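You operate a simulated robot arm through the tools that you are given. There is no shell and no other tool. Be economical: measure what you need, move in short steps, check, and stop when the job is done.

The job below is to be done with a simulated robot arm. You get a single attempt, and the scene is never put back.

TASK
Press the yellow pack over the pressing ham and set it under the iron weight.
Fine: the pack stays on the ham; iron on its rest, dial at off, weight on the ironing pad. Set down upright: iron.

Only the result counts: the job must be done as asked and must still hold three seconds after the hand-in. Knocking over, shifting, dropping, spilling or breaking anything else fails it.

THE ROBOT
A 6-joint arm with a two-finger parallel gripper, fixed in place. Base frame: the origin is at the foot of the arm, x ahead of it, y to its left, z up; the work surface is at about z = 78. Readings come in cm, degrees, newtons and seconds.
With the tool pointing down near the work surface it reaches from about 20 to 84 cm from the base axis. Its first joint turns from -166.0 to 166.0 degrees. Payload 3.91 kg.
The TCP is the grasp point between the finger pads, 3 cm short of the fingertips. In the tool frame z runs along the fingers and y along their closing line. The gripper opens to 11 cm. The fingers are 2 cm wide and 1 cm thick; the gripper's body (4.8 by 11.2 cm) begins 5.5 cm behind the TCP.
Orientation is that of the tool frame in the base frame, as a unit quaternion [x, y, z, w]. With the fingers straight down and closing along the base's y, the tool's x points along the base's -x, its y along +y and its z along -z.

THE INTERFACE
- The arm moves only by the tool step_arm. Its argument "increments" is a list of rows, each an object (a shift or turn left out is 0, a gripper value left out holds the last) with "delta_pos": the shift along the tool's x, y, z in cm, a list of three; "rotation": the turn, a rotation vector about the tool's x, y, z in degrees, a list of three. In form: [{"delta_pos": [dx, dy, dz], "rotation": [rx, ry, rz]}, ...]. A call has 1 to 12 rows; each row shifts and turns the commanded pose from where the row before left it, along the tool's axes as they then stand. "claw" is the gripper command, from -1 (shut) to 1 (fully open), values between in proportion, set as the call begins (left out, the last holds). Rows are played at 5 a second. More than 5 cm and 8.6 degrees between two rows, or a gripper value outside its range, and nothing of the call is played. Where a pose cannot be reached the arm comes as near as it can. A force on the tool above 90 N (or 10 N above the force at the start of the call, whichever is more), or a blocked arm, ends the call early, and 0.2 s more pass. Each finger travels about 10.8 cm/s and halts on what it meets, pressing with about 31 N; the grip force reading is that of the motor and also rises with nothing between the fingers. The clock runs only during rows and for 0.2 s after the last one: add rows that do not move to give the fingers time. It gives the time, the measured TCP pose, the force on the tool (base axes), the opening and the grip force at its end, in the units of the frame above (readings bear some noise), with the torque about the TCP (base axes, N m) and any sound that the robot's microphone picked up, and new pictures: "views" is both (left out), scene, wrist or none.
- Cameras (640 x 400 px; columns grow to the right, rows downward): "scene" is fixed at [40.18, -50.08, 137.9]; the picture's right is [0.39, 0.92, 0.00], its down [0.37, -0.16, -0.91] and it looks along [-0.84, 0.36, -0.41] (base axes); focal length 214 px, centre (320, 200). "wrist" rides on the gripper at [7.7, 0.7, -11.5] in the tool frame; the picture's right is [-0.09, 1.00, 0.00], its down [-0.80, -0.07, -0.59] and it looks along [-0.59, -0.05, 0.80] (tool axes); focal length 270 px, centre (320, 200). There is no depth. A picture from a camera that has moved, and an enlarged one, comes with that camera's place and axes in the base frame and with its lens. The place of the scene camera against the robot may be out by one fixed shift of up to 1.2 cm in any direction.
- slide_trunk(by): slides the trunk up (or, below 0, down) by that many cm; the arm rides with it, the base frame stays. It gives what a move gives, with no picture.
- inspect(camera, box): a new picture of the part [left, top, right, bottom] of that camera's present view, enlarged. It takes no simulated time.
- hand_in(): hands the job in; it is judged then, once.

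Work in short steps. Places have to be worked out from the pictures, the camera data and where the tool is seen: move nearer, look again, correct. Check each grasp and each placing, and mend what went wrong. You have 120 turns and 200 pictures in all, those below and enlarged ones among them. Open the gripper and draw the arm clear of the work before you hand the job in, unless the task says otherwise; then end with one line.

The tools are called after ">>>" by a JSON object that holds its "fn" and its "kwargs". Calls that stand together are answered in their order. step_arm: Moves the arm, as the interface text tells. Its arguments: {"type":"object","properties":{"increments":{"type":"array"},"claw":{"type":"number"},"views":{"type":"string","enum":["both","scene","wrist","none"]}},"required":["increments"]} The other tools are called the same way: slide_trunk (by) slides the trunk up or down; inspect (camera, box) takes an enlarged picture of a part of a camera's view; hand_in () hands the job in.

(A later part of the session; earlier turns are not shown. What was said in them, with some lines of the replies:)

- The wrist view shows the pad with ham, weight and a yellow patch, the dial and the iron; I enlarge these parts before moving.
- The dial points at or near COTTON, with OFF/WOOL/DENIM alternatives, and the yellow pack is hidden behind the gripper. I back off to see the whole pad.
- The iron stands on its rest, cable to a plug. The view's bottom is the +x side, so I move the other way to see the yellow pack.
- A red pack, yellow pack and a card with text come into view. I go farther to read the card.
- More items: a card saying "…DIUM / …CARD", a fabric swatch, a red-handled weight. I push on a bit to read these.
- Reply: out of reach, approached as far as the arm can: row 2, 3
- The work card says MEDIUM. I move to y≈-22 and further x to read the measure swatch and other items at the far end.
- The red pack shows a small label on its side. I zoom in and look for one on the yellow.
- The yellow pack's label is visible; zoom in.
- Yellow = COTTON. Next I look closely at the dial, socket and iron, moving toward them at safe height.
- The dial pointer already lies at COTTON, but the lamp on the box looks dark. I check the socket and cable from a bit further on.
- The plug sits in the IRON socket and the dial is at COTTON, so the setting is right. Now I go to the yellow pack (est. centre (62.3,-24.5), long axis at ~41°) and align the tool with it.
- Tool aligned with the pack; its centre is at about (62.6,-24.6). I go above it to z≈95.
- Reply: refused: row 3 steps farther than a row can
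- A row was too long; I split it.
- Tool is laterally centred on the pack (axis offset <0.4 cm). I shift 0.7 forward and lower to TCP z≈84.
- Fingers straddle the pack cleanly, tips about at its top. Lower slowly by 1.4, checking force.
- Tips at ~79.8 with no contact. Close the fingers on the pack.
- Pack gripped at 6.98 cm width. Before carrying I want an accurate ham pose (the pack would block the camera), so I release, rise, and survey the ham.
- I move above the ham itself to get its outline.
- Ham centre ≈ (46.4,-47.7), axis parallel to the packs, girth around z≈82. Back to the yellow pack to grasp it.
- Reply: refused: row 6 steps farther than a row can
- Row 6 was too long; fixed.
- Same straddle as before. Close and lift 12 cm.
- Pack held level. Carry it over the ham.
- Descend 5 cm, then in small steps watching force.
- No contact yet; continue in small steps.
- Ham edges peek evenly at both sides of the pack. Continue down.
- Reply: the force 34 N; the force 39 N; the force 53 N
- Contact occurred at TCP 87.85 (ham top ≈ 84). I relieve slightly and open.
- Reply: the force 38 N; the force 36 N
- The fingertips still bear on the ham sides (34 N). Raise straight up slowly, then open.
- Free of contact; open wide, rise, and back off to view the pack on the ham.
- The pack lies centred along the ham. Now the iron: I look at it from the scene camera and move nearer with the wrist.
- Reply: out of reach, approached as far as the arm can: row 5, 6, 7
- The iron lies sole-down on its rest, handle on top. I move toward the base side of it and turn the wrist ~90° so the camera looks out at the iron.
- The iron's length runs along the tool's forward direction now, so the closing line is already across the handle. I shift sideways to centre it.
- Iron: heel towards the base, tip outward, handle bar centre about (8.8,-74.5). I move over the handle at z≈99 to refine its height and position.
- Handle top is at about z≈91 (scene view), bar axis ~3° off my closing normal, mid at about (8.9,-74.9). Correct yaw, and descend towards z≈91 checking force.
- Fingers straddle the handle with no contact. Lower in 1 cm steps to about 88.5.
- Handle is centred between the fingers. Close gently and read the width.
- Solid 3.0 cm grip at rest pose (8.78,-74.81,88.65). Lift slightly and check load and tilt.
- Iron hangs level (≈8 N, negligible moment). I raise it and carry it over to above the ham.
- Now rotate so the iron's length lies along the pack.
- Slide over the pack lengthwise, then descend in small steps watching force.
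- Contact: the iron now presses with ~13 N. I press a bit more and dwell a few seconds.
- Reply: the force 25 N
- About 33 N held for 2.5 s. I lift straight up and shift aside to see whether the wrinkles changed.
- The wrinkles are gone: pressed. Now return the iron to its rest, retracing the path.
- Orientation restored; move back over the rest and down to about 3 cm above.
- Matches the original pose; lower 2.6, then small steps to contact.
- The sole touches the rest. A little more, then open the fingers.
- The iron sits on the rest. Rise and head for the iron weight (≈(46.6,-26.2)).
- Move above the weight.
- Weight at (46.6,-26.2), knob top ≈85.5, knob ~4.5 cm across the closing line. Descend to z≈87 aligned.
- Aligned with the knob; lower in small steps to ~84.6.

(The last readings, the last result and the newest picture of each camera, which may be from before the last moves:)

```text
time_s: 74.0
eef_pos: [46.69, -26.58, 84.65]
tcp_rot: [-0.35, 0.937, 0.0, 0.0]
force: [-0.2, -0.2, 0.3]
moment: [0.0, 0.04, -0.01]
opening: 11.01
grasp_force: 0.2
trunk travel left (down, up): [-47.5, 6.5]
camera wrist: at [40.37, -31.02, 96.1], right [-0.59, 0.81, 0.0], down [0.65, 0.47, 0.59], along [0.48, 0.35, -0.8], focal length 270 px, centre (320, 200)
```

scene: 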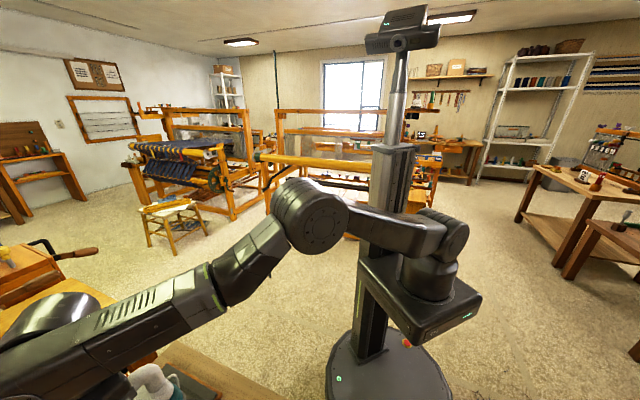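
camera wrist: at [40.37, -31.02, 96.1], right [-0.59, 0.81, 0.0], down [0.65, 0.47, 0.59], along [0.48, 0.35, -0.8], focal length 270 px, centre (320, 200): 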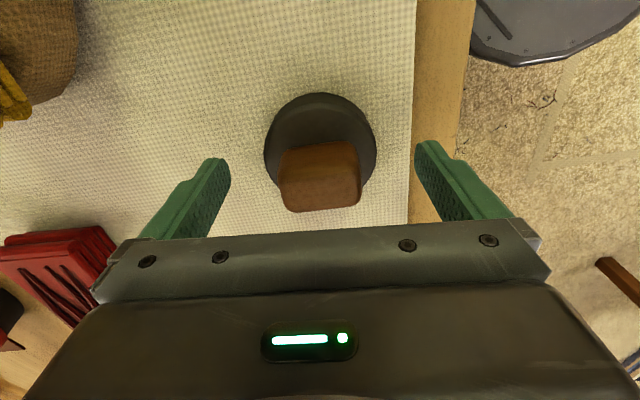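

Knob sits at the grasp point. Close.

>>> {"fn": "step_arm", "kwargs": {"increments": [{}, {}, {}, {}], "claw": -1, "views": "none"}}

>>> {"fn": "step_arm", "kwargs": {"increments": [{"delta_pos": [0, 0, -1]}, {"delta_pos": [0, 0, -3]}], "views": "wrist"}}

```text
time_s: 75.0
eef_pos: [46.55, -26.62, 84.66]
tcp_rot: [-0.35, 0.937, -0.001, 0.0]
force: [0.3, -1.8, 1.8]
moment: [-0.04, 0.09, 0.15]
opening: 4.5
grasp_force: 30.8
trunk travel left (down, up): [-47.5, 6.5]
```

```text
time_s: 75.6
eef_pos: [46.74, -26.52, 88.72]
tcp_rot: [-0.35, 0.937, 0.001, -0.001]
force: [0.3, -0.1, -5.6]
moment: [-0.02, 0.05, -0.02]
opening: 4.5
grasp_force: 31.0
trunk travel left (down, up): [-47.5, 6.5]
camera wrist: at [40.34, -31.01, 100.11], right [-0.59, 0.81, 0.0], down [0.65, 0.47, 0.59], along [0.48, 0.35, -0.8], focal length 270 px, centre (320, 200)
```

wrist: 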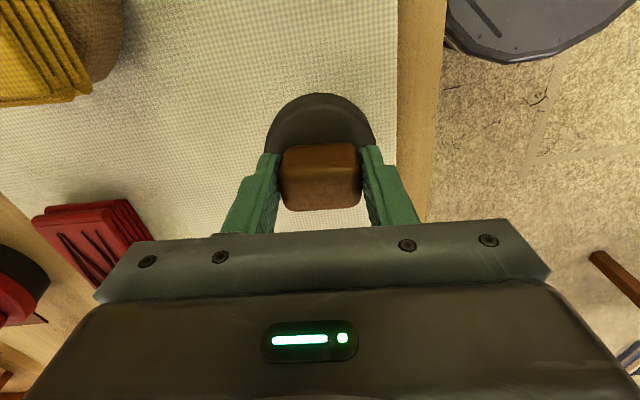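

Weight lifted (~5.6 N). Raise and carry it over the pack's centre.

>>> {"fn": "step_arm", "kwargs": {"increments": [{"delta_pos": [0, 0, -4.5]}, {"delta_pos": [0, 0, -4.5]}, {"delta_pos": [2.82, -3.1, 0]}, {"delta_pos": [2.82, -3.1, 0]}, {"delta_pos": [2.82, -3.1, 0]}, {"delta_pos": [2.82, -3.1, 0]}, {"delta_pos": [2.82, -3.1, 0]}], "views": "wrist"}}

```text
time_s: 77.2
eef_pos: [46.19, -47.54, 97.69]
tcp_rot: [-0.351, 0.936, 0.0, 0.0]
force: [-0.6, -0.6, -6.2]
moment: [0.0, 0.03, -0.01]
opening: 4.48
grasp_force: 30.7
trunk travel left (down, up): [-47.5, 6.5]
camera wrist: at [39.91, -52.05, 108.95], right [-0.59, 0.81, 0.0], down [0.65, 0.47, 0.59], along [0.48, 0.35, -0.8], focal length 270 px, centre (320, 200)
```

wrist: 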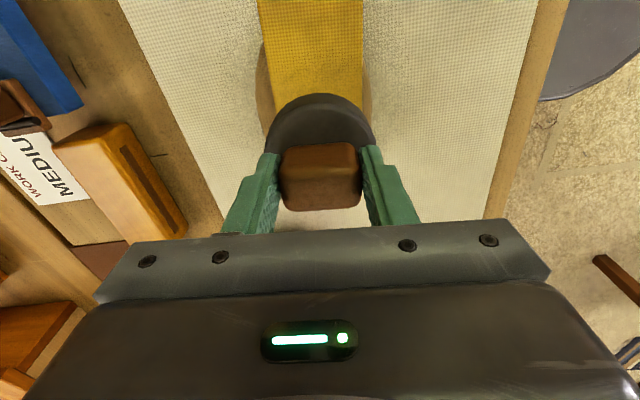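

Well centred over the pack. Descend to contact (expected near TCP 92.4).

>>> {"fn": "step_arm", "kwargs": {"increments": [{"delta_pos": [0, 0, 2]}, {"delta_pos": [0, 0, 2]}], "views": "none"}}

>>> {"fn": "step_arm", "kwargs": {"increments": [{"delta_pos": [0, 0, 0.5]}], "views": "none"}}

>>> {"fn": "step_arm", "kwargs": {"increments": [{"delta_pos": [0, 0, 0.3]}], "views": "none"}}

>>> {"fn": "step_arm", "kwargs": {"increments": [{"delta_pos": [0, 0, 0.3]}], "views": "none"}}

```text
time_s: 77.8
eef_pos: [46.22, -47.42, 93.53]
tcp_rot: [-0.35, 0.937, -0.001, 0.0]
force: [0.7, -0.5, -6.5]
moment: [-0.02, 0.04, 0.0]
opening: 4.49
grasp_force: 31.0
trunk travel left (down, up): [-47.5, 6.5]
```

```text
time_s: 78.2
eef_pos: [46.24, -47.44, 93.15]
tcp_rot: [-0.35, 0.937, 0.0, 0.0]
force: [0.0, 0.2, -6.0]
moment: [-0.03, 0.0, 0.0]
opening: 4.51
grasp_force: 30.9
trunk travel left (down, up): [-47.5, 6.5]
```

```text
time_s: 78.6
eef_pos: [46.07, -47.47, 93.06]
tcp_rot: [-0.351, 0.937, -0.001, 0.0]
force: [-1.7, 1.5, 9.4]
moment: [0.52, 0.16, 0.04]
opening: 4.48
grasp_force: 31.0
trunk travel left (down, up): [-47.5, 6.5]
```

```text
time_s: 79.0
eef_pos: [46.16, -47.44, 92.93]
tcp_rot: [-0.35, 0.937, -0.003, 0.0]
force: [-0.4, -0.1, 22.2]
moment: [0.18, 0.17, 0.1]
opening: 4.46
grasp_force: 31.5
trunk travel left (down, up): [-47.5, 6.5]
```

Weight rests on the pack. Ease off and open to leave it standing.

>>> {"fn": "step_arm", "kwargs": {"increments": [{"delta_pos": [0, 0, -0.3]}], "views": "none"}}

>>> {"fn": "step_arm", "kwargs": {"increments": [{}, {}, {}, {"delta_pos": [0, 0, -2]}, {"delta_pos": [0, 0, -4]}, {"delta_pos": [0, 0, -4]}], "claw": 1, "views": "wrist"}}

```text
time_s: 79.4
eef_pos: [45.99, -47.4, 92.97]
tcp_rot: [-0.35, 0.937, 0.0, 0.0]
force: [1.4, -3.5, 11.6]
moment: [-0.35, -0.05, 0.01]
opening: 4.48
grasp_force: 31.2
trunk travel left (down, up): [-47.5, 6.5]
```

```text
time_s: 80.8
eef_pos: [46.23, -47.37, 103.05]
tcp_rot: [-0.351, 0.937, 0.0, 0.001]
force: [-0.6, -1.1, -0.2]
moment: [-0.04, 0.01, 0.0]
opening: 10.99
grasp_force: 0.1
trunk travel left (down, up): [-47.5, 6.5]
camera wrist: at [39.9, -51.96, 114.45], right [-0.59, 0.81, 0.0], down [0.65, 0.47, 0.59], along [0.48, 0.35, -0.8], focal length 270 px, centre (320, 200)
```

wrist: 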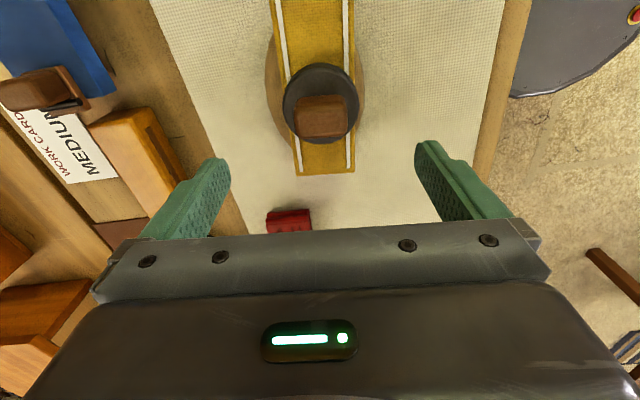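

White set lines have appeared on the pack, the set seems registered. I enlarge to check.

>>> {"fn": "inspect", "kwargs": {"camera": "wrist", "box": [220, 0, 420, 180]}}

```text
2.22 times, centred on (320, 90) of wrist
camera zoom: at [39.9, -51.96, 114.45], right [-0.59, 0.81, 0.0], down [0.65, 0.47, 0.59], along [0.48, 0.35, -0.8], focal length 601 px, centre (320, 444)
```

zoom: 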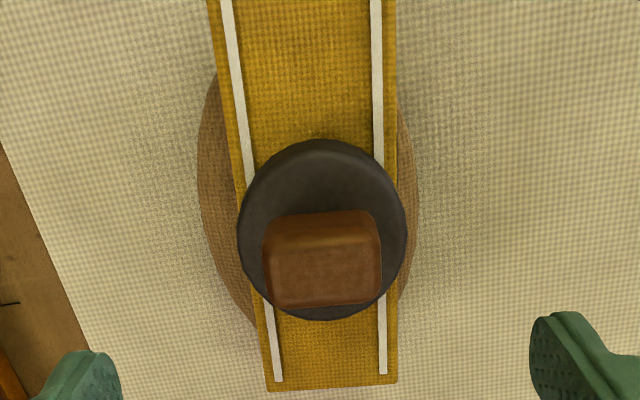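

The weight stands firmly and the pack is set. Now the dial: move above it (≈(19.5,-55.9)) for a closer look.

>>> {"fn": "step_arm", "kwargs": {"increments": [{"delta_pos": [4.3, 1.85, 0]}, {"delta_pos": [4.3, 1.85, 0]}, {"delta_pos": [4.3, 1.85, 0]}, {"delta_pos": [4.3, 1.85, 0]}, {"delta_pos": [4.3, 1.85, 0]}, {"delta_pos": [4.3, 1.85, 0]}, {"rotation": [0, 0, 8]}, {"rotation": [0, 0, 8]}, {"rotation": [0, 0, 8]}, {"rotation": [0, 0, 8]}, {"rotation": [0, 0, 8]}, {"rotation": [0, 0, 8]}], "views": "none"}}

>>> {"fn": "step_arm", "kwargs": {"increments": [{"rotation": [0, 0, 8]}, {"rotation": [0, 0, 8]}, {"rotation": [0, 0, 8]}, {"rotation": [0, 0, 8]}, {"rotation": [0, 0, 8]}, {"delta_pos": [0, 0, 4]}], "views": "wrist"}}

>>> {"fn": "inspect", "kwargs": {"camera": "wrist", "box": [230, 40, 430, 220]}}

```text
time_s: 83.4
eef_pos: [19.35, -56.0, 102.86]
tcp_rot: [0.062, 0.998, 0.0, -0.001]
force: [-0.1, 0.8, -0.1]
moment: [0.0, 0.0, -0.02]
opening: 11.01
grasp_force: 0.0
trunk travel left (down, up): [-47.5, 6.5]
```

```text
time_s: 84.8
eef_pos: [19.32, -56.11, 98.92]
tcp_rot: [0.399, 0.917, 0.001, -0.001]
force: [0.9, 0.3, -0.1]
moment: [0.01, -0.02, 0.02]
opening: 11.01
grasp_force: 0.2
trunk travel left (down, up): [-47.5, 6.5]
camera wrist: at [14.6, -49.95, 110.23], right [0.79, 0.61, 0.0], down [0.49, -0.64, 0.59], along [0.36, -0.47, -0.8], focal length 270 px, centre (320, 200)
```

wrist: 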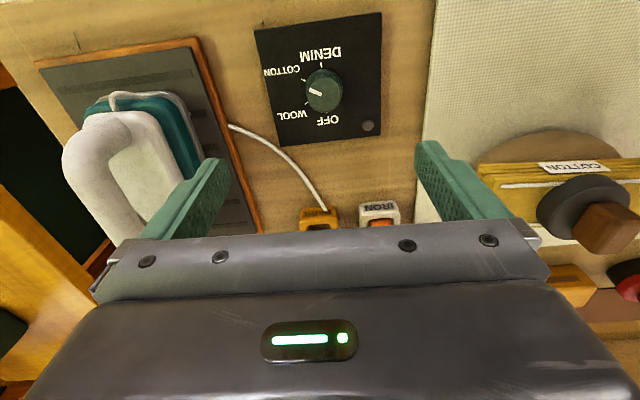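

```text
2.22 times, centred on (330, 130) of wrist
camera zoom: at [14.6, -49.95, 110.23], right [0.79, 0.61, 0.0], down [0.49, -0.64, 0.59], along [0.36, -0.47, -0.8], focal length 601 px, centre (298, 356)
```

zoom: 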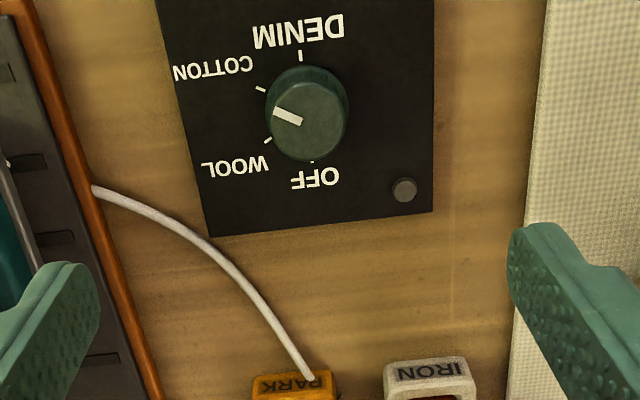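

The pointer is at COTTON and OFF lies 120° further counter-clockwise. Knob centre (19.6,-55.8), top z≈82, ⌀≈3.7. Descend on it with the gripper partly open.

>>> {"fn": "step_arm", "kwargs": {"increments": [{"delta_pos": [0, 0.4, 4.5]}, {"delta_pos": [0, 0, 4.5]}, {"delta_pos": [0, 0, 3.5]}, {"delta_pos": [0, 0, 1]}], "claw": 0.35, "views": "wrist"}}

>>> {"fn": "inspect", "kwargs": {"camera": "wrist", "box": [180, 40, 460, 240]}}

```text
time_s: 85.8
eef_pos: [19.76, -55.67, 85.41]
tcp_rot: [0.398, 0.917, 0.0, 0.001]
force: [-0.3, -0.2, 0.4]
moment: [0.01, -0.02, -0.01]
opening: 7.41
grasp_force: 0.1
trunk travel left (down, up): [-47.5, 6.5]
camera wrist: at [14.96, -49.64, 96.77], right [0.79, 0.61, 0.0], down [0.49, -0.63, 0.59], along [0.37, -0.47, -0.8], focal length 270 px, centre (320, 200)
```

wrist: 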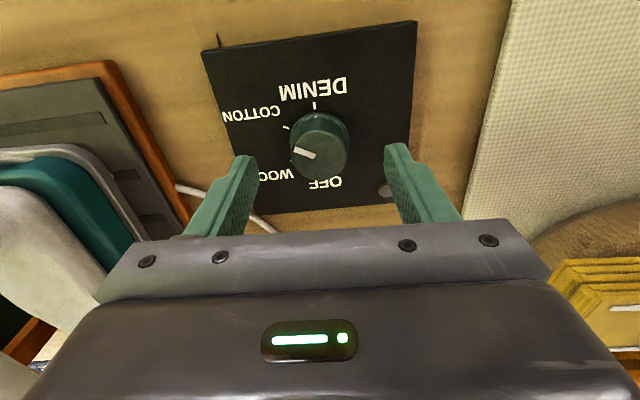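

```text
2.00 times, centred on (320, 140) of wrist
camera zoom: at [14.96, -49.64, 96.77], right [0.79, 0.61, 0.0], down [0.49, -0.63, 0.59], along [0.37, -0.47, -0.8], focal length 541 px, centre (320, 320)
```

zoom: 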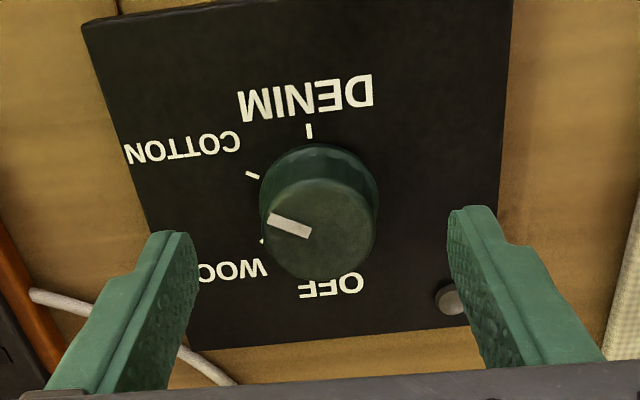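

Knob is beneath the grasp point. Lower 2 cm and close.

>>> {"fn": "step_arm", "kwargs": {"increments": [{"delta_pos": [0.1, 0, 1]}, {"delta_pos": [0, 0, 0.7]}, {"delta_pos": [0, 0, 0.4]}], "views": "none"}}

>>> {"fn": "step_arm", "kwargs": {"increments": [{}, {}, {}], "claw": -1, "views": "wrist"}}

```text
time_s: 86.6
eef_pos: [19.6, -55.57, 83.36]
tcp_rot: [0.399, 0.917, 0.0, 0.001]
force: [1.1, 0.0, 0.3]
moment: [0.0, 0.02, 0.02]
opening: 7.41
grasp_force: 0.0
trunk travel left (down, up): [-47.5, 6.5]
```

```text
time_s: 87.4
eef_pos: [19.67, -55.62, 83.27]
tcp_rot: [0.398, 0.917, 0.0, -0.001]
force: [-3.1, -1.7, -1.4]
moment: [-0.23, 0.07, 0.0]
opening: 3.64
grasp_force: 45.2
trunk travel left (down, up): [-47.5, 6.5]
camera wrist: at [14.8, -49.55, 94.67], right [0.79, 0.61, 0.0], down [0.49, -0.63, 0.59], along [0.37, -0.47, -0.8], focal length 270 px, centre (320, 200)
```

wrist: 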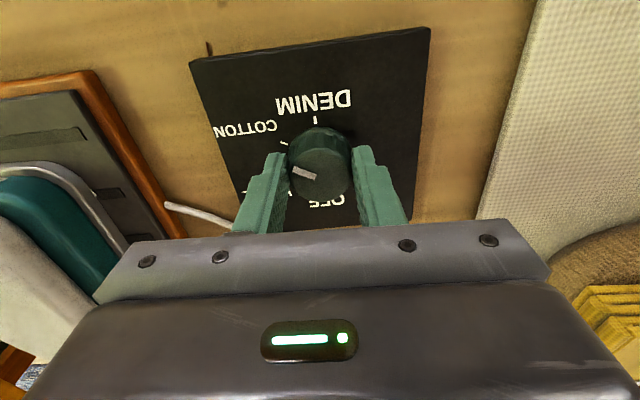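

Gripped at 3.64 cm. Rotate CCW 40° and check the pointer.

>>> {"fn": "step_arm", "kwargs": {"increments": [{"rotation": [0, 0, -8]}, {"rotation": [0, 0, -8]}, {"rotation": [0, 0, -8]}, {"rotation": [0, 0, -8]}, {"rotation": [0, 0, -8]}], "views": "wrist"}}

>>> {"fn": "inspect", "kwargs": {"camera": "wrist", "box": [200, 40, 440, 240]}}

```text
time_s: 88.6
eef_pos: [19.37, -55.77, 83.34]
tcp_rot: [0.061, 0.998, -0.001, 0.0]
force: [-13.7, -17.2, 0.3]
moment: [-0.43, 1.43, -0.06]
opening: 3.65
grasp_force: 44.8
trunk travel left (down, up): [-47.5, 6.5]
camera wrist: at [11.88, -54.19, 94.66], right [0.21, 0.98, 0.0], down [0.79, -0.17, 0.6], along [0.58, -0.12, -0.8], focal length 270 px, centre (320, 200)
```

wrist: 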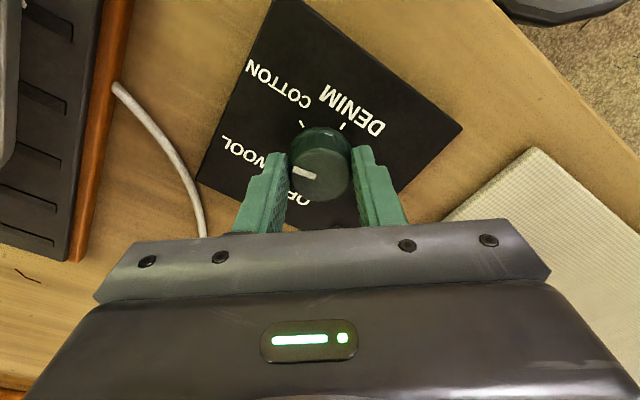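

```text
2.00 times, centred on (320, 140) of wrist
camera zoom: at [11.88, -54.19, 94.66], right [0.21, 0.98, 0.0], down [0.79, -0.17, 0.6], along [0.58, -0.12, -0.8], focal length 541 px, centre (320, 320)
```

zoom: 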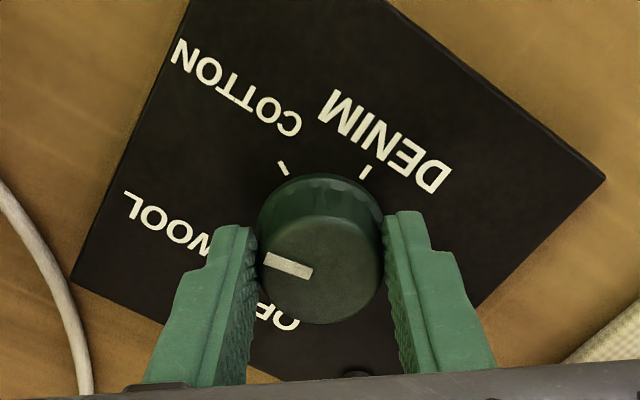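

The knob turns with the gripper. Ease the off-centre force slightly and turn the remaining 80°.

>>> {"fn": "step_arm", "kwargs": {"increments": [{"delta_pos": [0.25, -0.25, 0]}, {"rotation": [0, 0, -8]}, {"rotation": [0, 0, -8]}, {"rotation": [0, 0, -8]}, {"rotation": [0, 0, -8]}, {"rotation": [0, 0, -8]}], "views": "none"}}

>>> {"fn": "step_arm", "kwargs": {"increments": [{"rotation": [0, 0, -8]}, {"rotation": [0, 0, -8]}, {"rotation": [0, 0, -8]}, {"rotation": [0, 0, -8]}], "views": "wrist"}}

>>> {"fn": "inspect", "kwargs": {"camera": "wrist", "box": [200, 40, 440, 240]}}

```text
time_s: 90.0
eef_pos: [19.49, -56.11, 83.32]
tcp_rot: [-0.286, 0.958, -0.001, 0.0]
force: [10.2, -18.3, 3.0]
moment: [0.02, -1.29, -0.05]
opening: 3.64
grasp_force: 44.7
trunk travel left (down, up): [-47.5, 6.5]
```

```text
time_s: 91.0
eef_pos: [19.72, -56.12, 83.17]
tcp_rot: [-0.539, 0.843, -0.002, -0.001]
force: [21.6, -24.0, 10.9]
moment: [0.27, -1.09, -0.07]
opening: 3.64
grasp_force: 44.8
trunk travel left (down, up): [-47.5, 6.5]
camera wrist: at [15.76, -62.78, 94.69], right [-0.87, 0.5, 0.0], down [0.4, 0.7, 0.59], along [0.3, 0.51, -0.81], focal length 270 px, centre (320, 200)
```

wrist: 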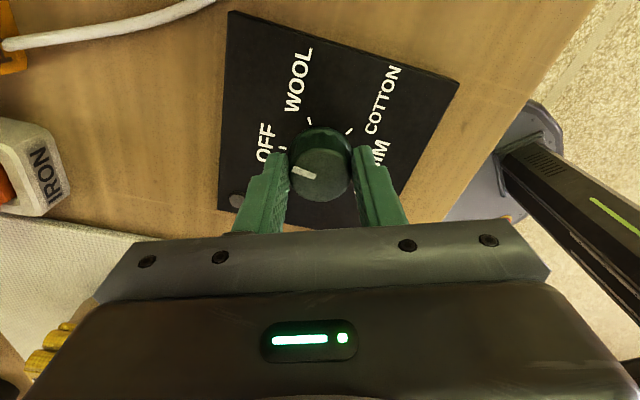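

```text
2.00 times, centred on (320, 140) of wrist
camera zoom: at [15.76, -62.78, 94.69], right [-0.87, 0.5, 0.0], down [0.4, 0.7, 0.59], along [0.3, 0.51, -0.81], focal length 541 px, centre (320, 320)
```

zoom: 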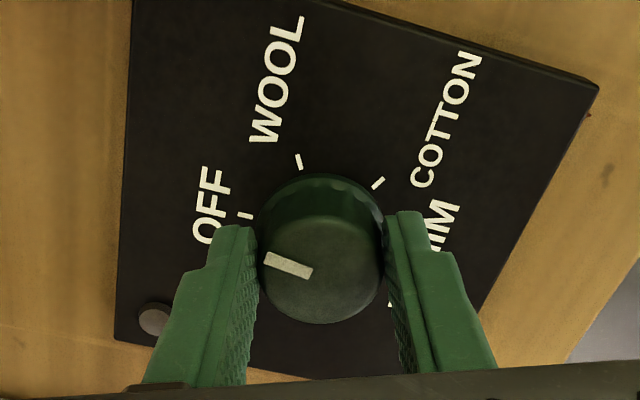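

The pointer appears at OFF after 112°. Release, rise and verify from above.

>>> {"fn": "step_arm", "kwargs": {"increments": [{}, {}, {"delta_pos": [0, 0, -3]}, {"delta_pos": [0, 0, -4]}, {"delta_pos": [0, 0, -4]}, {"delta_pos": [4, 0, 0]}], "claw": 0.6, "views": "wrist"}}

>>> {"fn": "inspect", "kwargs": {"camera": "wrist", "box": [220, 70, 420, 240]}}

```text
time_s: 92.4
eef_pos: [17.74, -59.48, 94.3]
tcp_rot: [-0.537, 0.843, 0.001, 0.0]
force: [0.9, 0.5, 0.3]
moment: [-0.03, 0.03, -0.01]
opening: 8.8
grasp_force: 0.1
trunk travel left (down, up): [-47.5, 6.5]
camera wrist: at [13.74, -66.15, 105.63], right [-0.87, 0.5, 0.0], down [0.4, 0.69, 0.6], along [0.3, 0.52, -0.8], focal length 270 px, centre (320, 200)
```

wrist: 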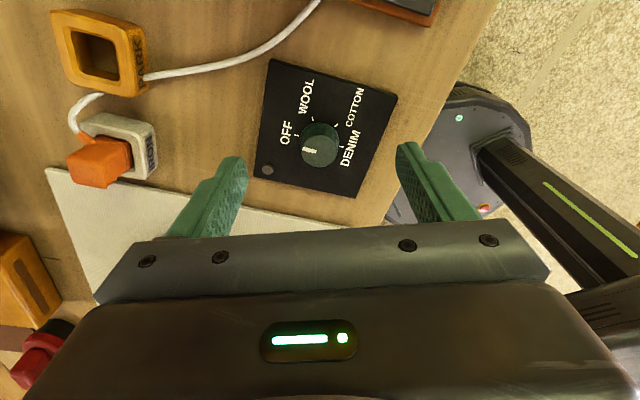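

```text
2.35 times, centred on (320, 155) of wrist
camera zoom: at [13.74, -66.15, 105.63], right [-0.87, 0.5, 0.0], down [0.4, 0.69, 0.6], along [0.3, 0.52, -0.8], focal length 636 px, centre (320, 306)
```

zoom: 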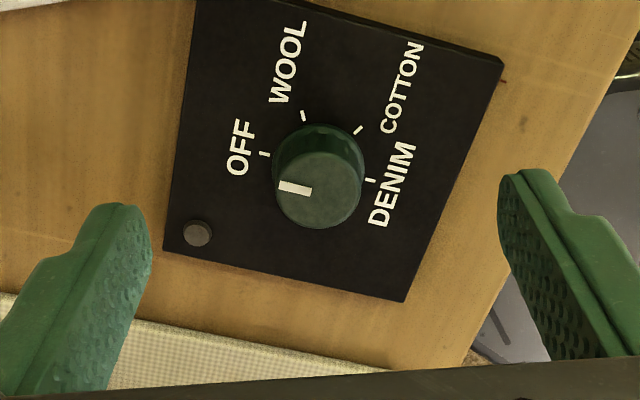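

Pointer is on the OFF tick (within ~3°). Now go back to fetch the weight off the pack.

>>> {"fn": "step_arm", "kwargs": {"increments": [{"delta_pos": [0, 0, -4.5]}, {"delta_pos": [0, 0, -4.5]}, {"rotation": [0, 0, 8.1]}, {"rotation": [0, 0, 8.1]}, {"rotation": [0, 0, 8.1]}, {"delta_pos": [-4.2, -1.35, 0]}, {"delta_pos": [-4.2, -1.35, 0]}, {"delta_pos": [-4.2, -1.35, 0]}, {"delta_pos": [-4.2, -1.35, 0]}, {"delta_pos": [-4.2, -1.35, 0]}, {"delta_pos": [-4.2, -1.35, 0]}, {"delta_pos": [-4.2, -1.35, 0]}], "claw": 1, "views": "wrist"}}

```text
time_s: 95.0
eef_pos: [46.33, -47.41, 103.4]
tcp_rot: [-0.348, 0.937, 0.0, 0.001]
force: [0.2, -0.9, -0.9]
moment: [0.01, -0.02, -0.01]
opening: 11.03
grasp_force: 0.1
trunk travel left (down, up): [-47.5, 6.5]
camera wrist: at [39.94, -51.88, 114.67], right [-0.58, 0.81, 0.0], down [0.65, 0.47, 0.59], along [0.48, 0.35, -0.8], focal length 270 px, centre (320, 200)
```

wrist: 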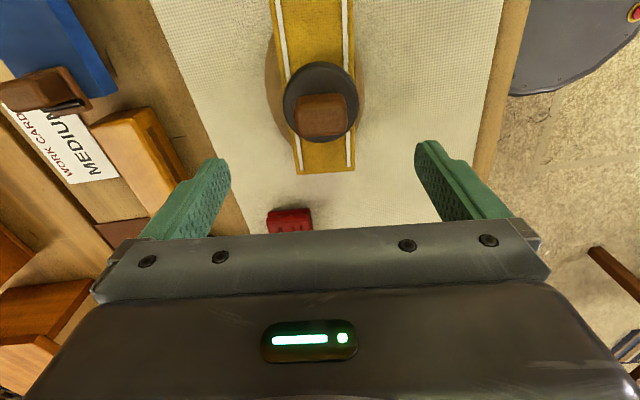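

Weight unmoved. Descend to the release pose (z≈93.1) and grip the knob.

>>> {"fn": "step_arm", "kwargs": {"increments": [{"delta_pos": [0, 0, 4]}, {"delta_pos": [0, 0, 3.5]}, {"delta_pos": [0, 0, 1.8]}, {"delta_pos": [0, 0, 0.8]}], "views": "none"}}

>>> {"fn": "step_arm", "kwargs": {"increments": [{}, {}, {}, {}], "claw": -1, "views": "wrist"}}

```text
time_s: 96.0
eef_pos: [46.18, -47.51, 93.25]
tcp_rot: [-0.348, 0.937, 0.001, 0.0]
force: [0.1, -0.4, -0.1]
moment: [-0.02, 0.01, 0.0]
opening: 11.01
grasp_force: 0.1
trunk travel left (down, up): [-47.5, 6.5]
```

```text
time_s: 97.0
eef_pos: [46.19, -47.45, 93.23]
tcp_rot: [-0.348, 0.938, -0.001, -0.001]
force: [-0.1, 0.8, 0.1]
moment: [0.05, 0.02, 0.02]
opening: 4.47
grasp_force: 31.2
trunk travel left (down, up): [-47.5, 6.5]
camera wrist: at [39.84, -51.92, 104.57], right [-0.58, 0.81, 0.0], down [0.65, 0.47, 0.59], along [0.48, 0.35, -0.8], focal length 270 px, centre (320, 200)
```

wrist: 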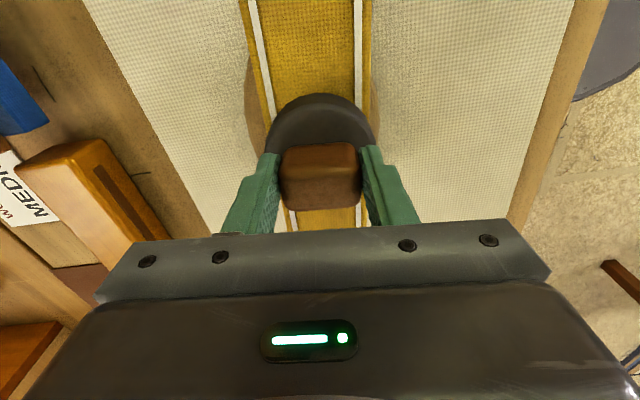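

Gripped. Lift straight and carry back to its original place on the pad.

>>> {"fn": "step_arm", "kwargs": {"increments": [{"delta_pos": [0, 0, -1]}, {"delta_pos": [0, 0, -4]}, {"delta_pos": [-2.82, 3.1, 0]}, {"delta_pos": [-2.82, 3.1, 0]}, {"delta_pos": [-2.82, 3.1, 0]}, {"delta_pos": [-2.82, 3.1, 0]}, {"delta_pos": [-2.82, 3.1, 0]}, {"delta_pos": [0, 0, 4]}, {"delta_pos": [0, 0, 4]}, {"delta_pos": [0, 0, 3]}], "views": "wrist"}}

```text
time_s: 99.2
eef_pos: [46.75, -26.36, 87.29]
tcp_rot: [-0.347, 0.938, 0.0, 0.001]
force: [-0.2, -0.1, -5.3]
moment: [-0.01, 0.02, 0.01]
opening: 4.51
grasp_force: 30.6
trunk travel left (down, up): [-47.5, 6.5]
camera wrist: at [40.46, -30.98, 98.56], right [-0.58, 0.81, 0.0], down [0.65, 0.47, 0.59], along [0.48, 0.35, -0.8], focal length 270 px, centre (320, 200)
```

wrist: 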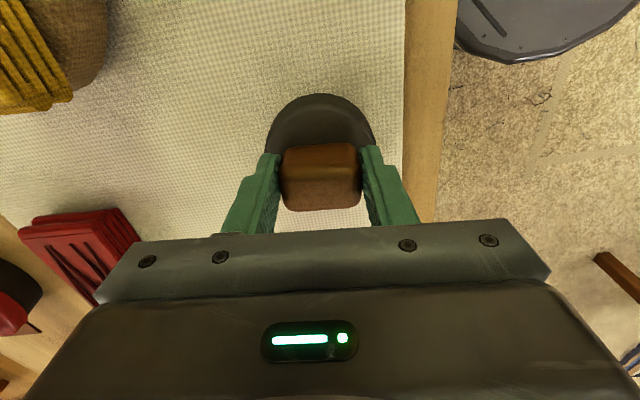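

Over the original spot; lower the last ~2.4 cm gently.

>>> {"fn": "step_arm", "kwargs": {"increments": [{"delta_pos": [0, 0, 1]}, {"delta_pos": [0, 0, 0.9]}], "views": "none"}}

>>> {"fn": "step_arm", "kwargs": {"increments": [{"delta_pos": [0, 0, 0.3]}], "views": "none"}}

>>> {"fn": "step_arm", "kwargs": {"increments": [{"delta_pos": [0, 0, 0.25]}], "views": "none"}}

```text
time_s: 99.8
eef_pos: [46.68, -26.56, 85.26]
tcp_rot: [-0.348, 0.938, 0.0, 0.0]
force: [0.1, 1.1, -6.4]
moment: [-0.05, 0.04, 0.02]
opening: 4.49
grasp_force: 31.1
trunk travel left (down, up): [-47.5, 6.5]
```

```text
time_s: 100.2
eef_pos: [46.73, -26.53, 84.99]
tcp_rot: [-0.348, 0.937, 0.0, 0.0]
force: [-2.0, 0.4, -6.6]
moment: [0.0, 0.0, 0.0]
opening: 4.49
grasp_force: 31.6
trunk travel left (down, up): [-47.5, 6.5]
```

```text
time_s: 100.6
eef_pos: [46.79, -26.58, 84.85]
tcp_rot: [-0.348, 0.938, 0.0, 0.0]
force: [-0.6, 0.6, -1.2]
moment: [0.13, 0.13, -0.02]
opening: 4.49
grasp_force: 30.5
trunk travel left (down, up): [-47.5, 6.5]
```

It touches the pad. Release, rise and look over everything.

>>> {"fn": "step_arm", "kwargs": {"increments": [{"delta_pos": [0, 0, 0.1]}, {}, {}, {}], "claw": 1, "views": "none"}}

>>> {"fn": "step_arm", "kwargs": {"increments": [{"delta_pos": [0, 0, -4]}, {"delta_pos": [0, 0, -4.5]}, {"delta_pos": [0, 0, -4.5]}, {"delta_pos": [4, 0, -3]}, {"delta_pos": [4, 0, -3]}, {"delta_pos": [4, 0, -3]}, {"delta_pos": [4, -2.5, 0]}], "views": "both"}}

>>> {"fn": "inspect", "kwargs": {"camera": "wrist", "box": [60, 0, 460, 240]}}

```text
time_s: 101.6
eef_pos: [46.7, -26.39, 84.64]
tcp_rot: [-0.348, 0.938, -0.001, 0.0]
force: [0.1, 0.6, -0.5]
moment: [0.02, 0.01, -0.02]
opening: 11.01
grasp_force: 0.1
trunk travel left (down, up): [-47.5, 6.5]
```

```text
time_s: 103.2
eef_pos: [36.04, -38.81, 106.71]
tcp_rot: [-0.348, 0.938, 0.001, 0.0]
force: [-0.3, -0.1, 0.6]
moment: [-0.01, -0.03, 0.02]
opening: 11.01
grasp_force: 0.0
trunk travel left (down, up): [-47.5, 6.5]
camera wrist: at [29.8, -43.45, 118.07], right [-0.58, 0.81, 0.0], down [0.65, 0.47, 0.59], along [0.48, 0.35, -0.8], focal length 270 px, centre (320, 200)
```

scene: 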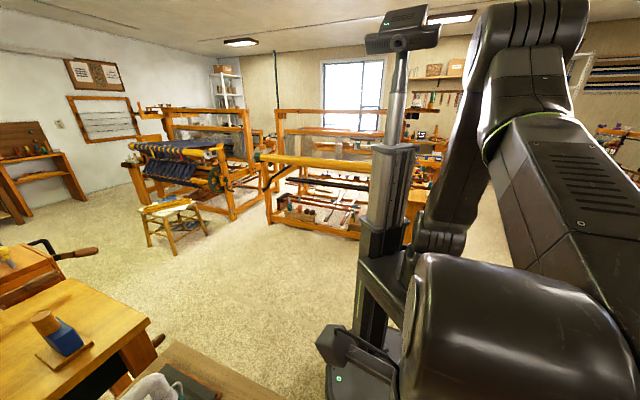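
wrist: 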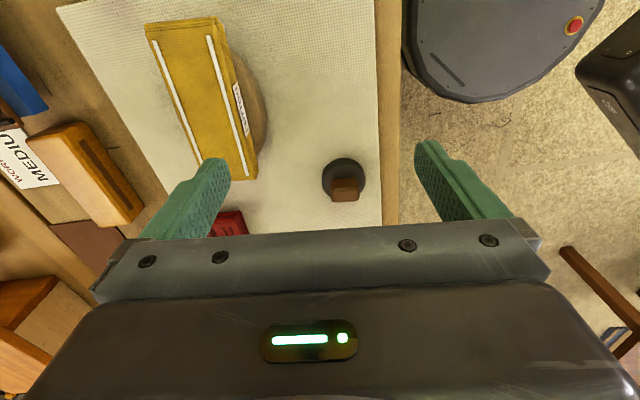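

```text
1.60 times, centred on (260, 120) of wrist
camera zoom: at [29.8, -43.45, 118.07], right [-0.58, 0.81, 0.0], down [0.65, 0.47, 0.59], along [0.48, 0.35, -0.8], focal length 432 px, centre (416, 328)
```

zoom: 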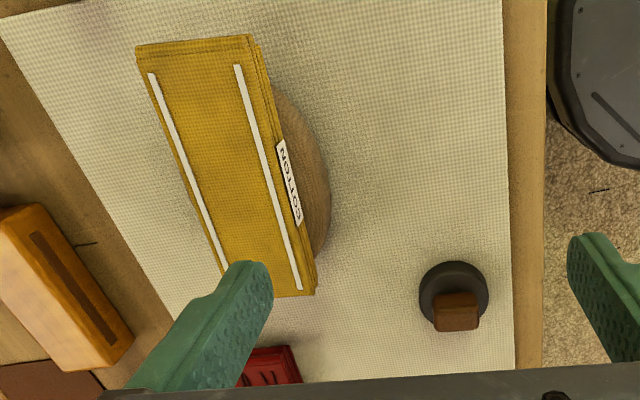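

Pack on the ham, weight on the pad. One last look at the dial and the iron.

>>> {"fn": "step_arm", "kwargs": {"increments": [{"delta_pos": [4.1, 1.2, 0]}, {"delta_pos": [4.1, 1.2, 0]}, {"delta_pos": [4.1, 1.2, 0]}, {"delta_pos": [4.1, 1.2, 0]}, {"delta_pos": [4.1, 1.2, 0]}, {"delta_pos": [4.1, 1.2, 0]}, {"delta_pos": [4.1, 1.2, 0]}, {"rotation": [0, 0, 8]}, {"rotation": [0, 0, 8]}, {"rotation": [0, 0, 8]}, {"rotation": [0, 0, 8]}, {"rotation": [0, 0, 8]}], "views": "wrist"}}

>>> {"fn": "inspect", "kwargs": {"camera": "wrist", "box": [250, 30, 410, 150]}}

>>> {"fn": "inspect", "kwargs": {"camera": "wrist", "box": [60, 0, 380, 220]}}

```text
time_s: 105.8
eef_pos: [9.01, -51.15, 106.65]
tcp_rot: [-0.006, 1.0, -0.001, 0.001]
force: [0.8, -0.2, 0.2]
moment: [-0.04, 0.02, 0.01]
opening: 10.99
grasp_force: 0.0
trunk travel left (down, up): [-47.5, 6.5]
camera wrist: at [1.21, -50.58, 118.0], right [0.08, 1.0, 0.0], down [0.8, -0.06, 0.59], along [0.59, -0.05, -0.8], focal length 270 px, centre (320, 200)
```

wrist: 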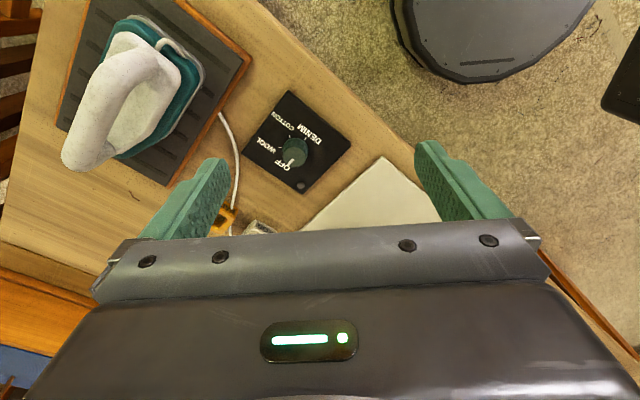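

```text
3.33 times, centred on (330, 90) of wrist
camera zoom: at [1.21, -50.58, 118.0], right [0.08, 1.0, 0.0], down [0.8, -0.06, 0.59], along [0.59, -0.05, -0.8], focal length 901 px, centre (287, 567)
```

zoom: 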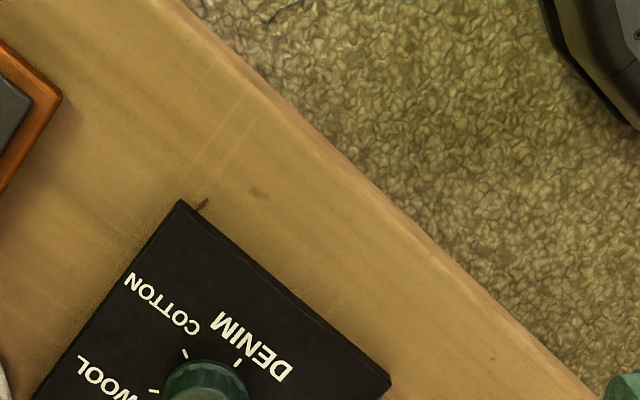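

```text
1.82 times, centred on (220, 110) of wrist
camera zoom: at [1.21, -50.58, 118.0], right [0.08, 1.0, 0.0], down [0.8, -0.06, 0.59], along [0.59, -0.05, -0.8], focal length 491 px, centre (502, 364)
```

zoom: 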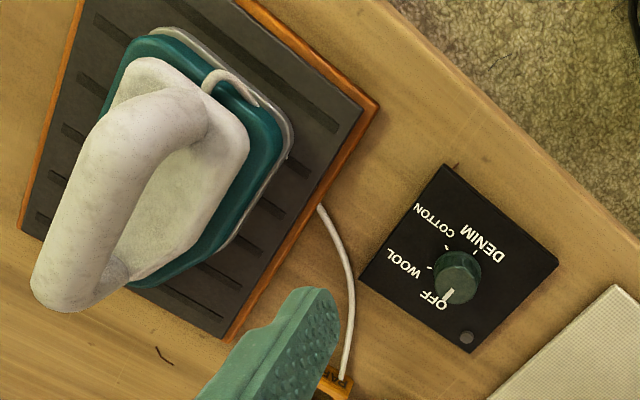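

The dial reads OFF, the iron stands sole-down on its rest, the pack is pressed and set on the ham, and the weight is on the pad with the arm clear. I hand in.

>>> {"fn": "hand_in", "kwargs": {}}

```text
The job is handed in.
```

The yellow pack is pressed and set under the iron weight, and it stays on the ham. The iron is back upright on its rest, the dial is at OFF and the weight is back on the ironing pad. I handed the job in but have not seen a verdict.
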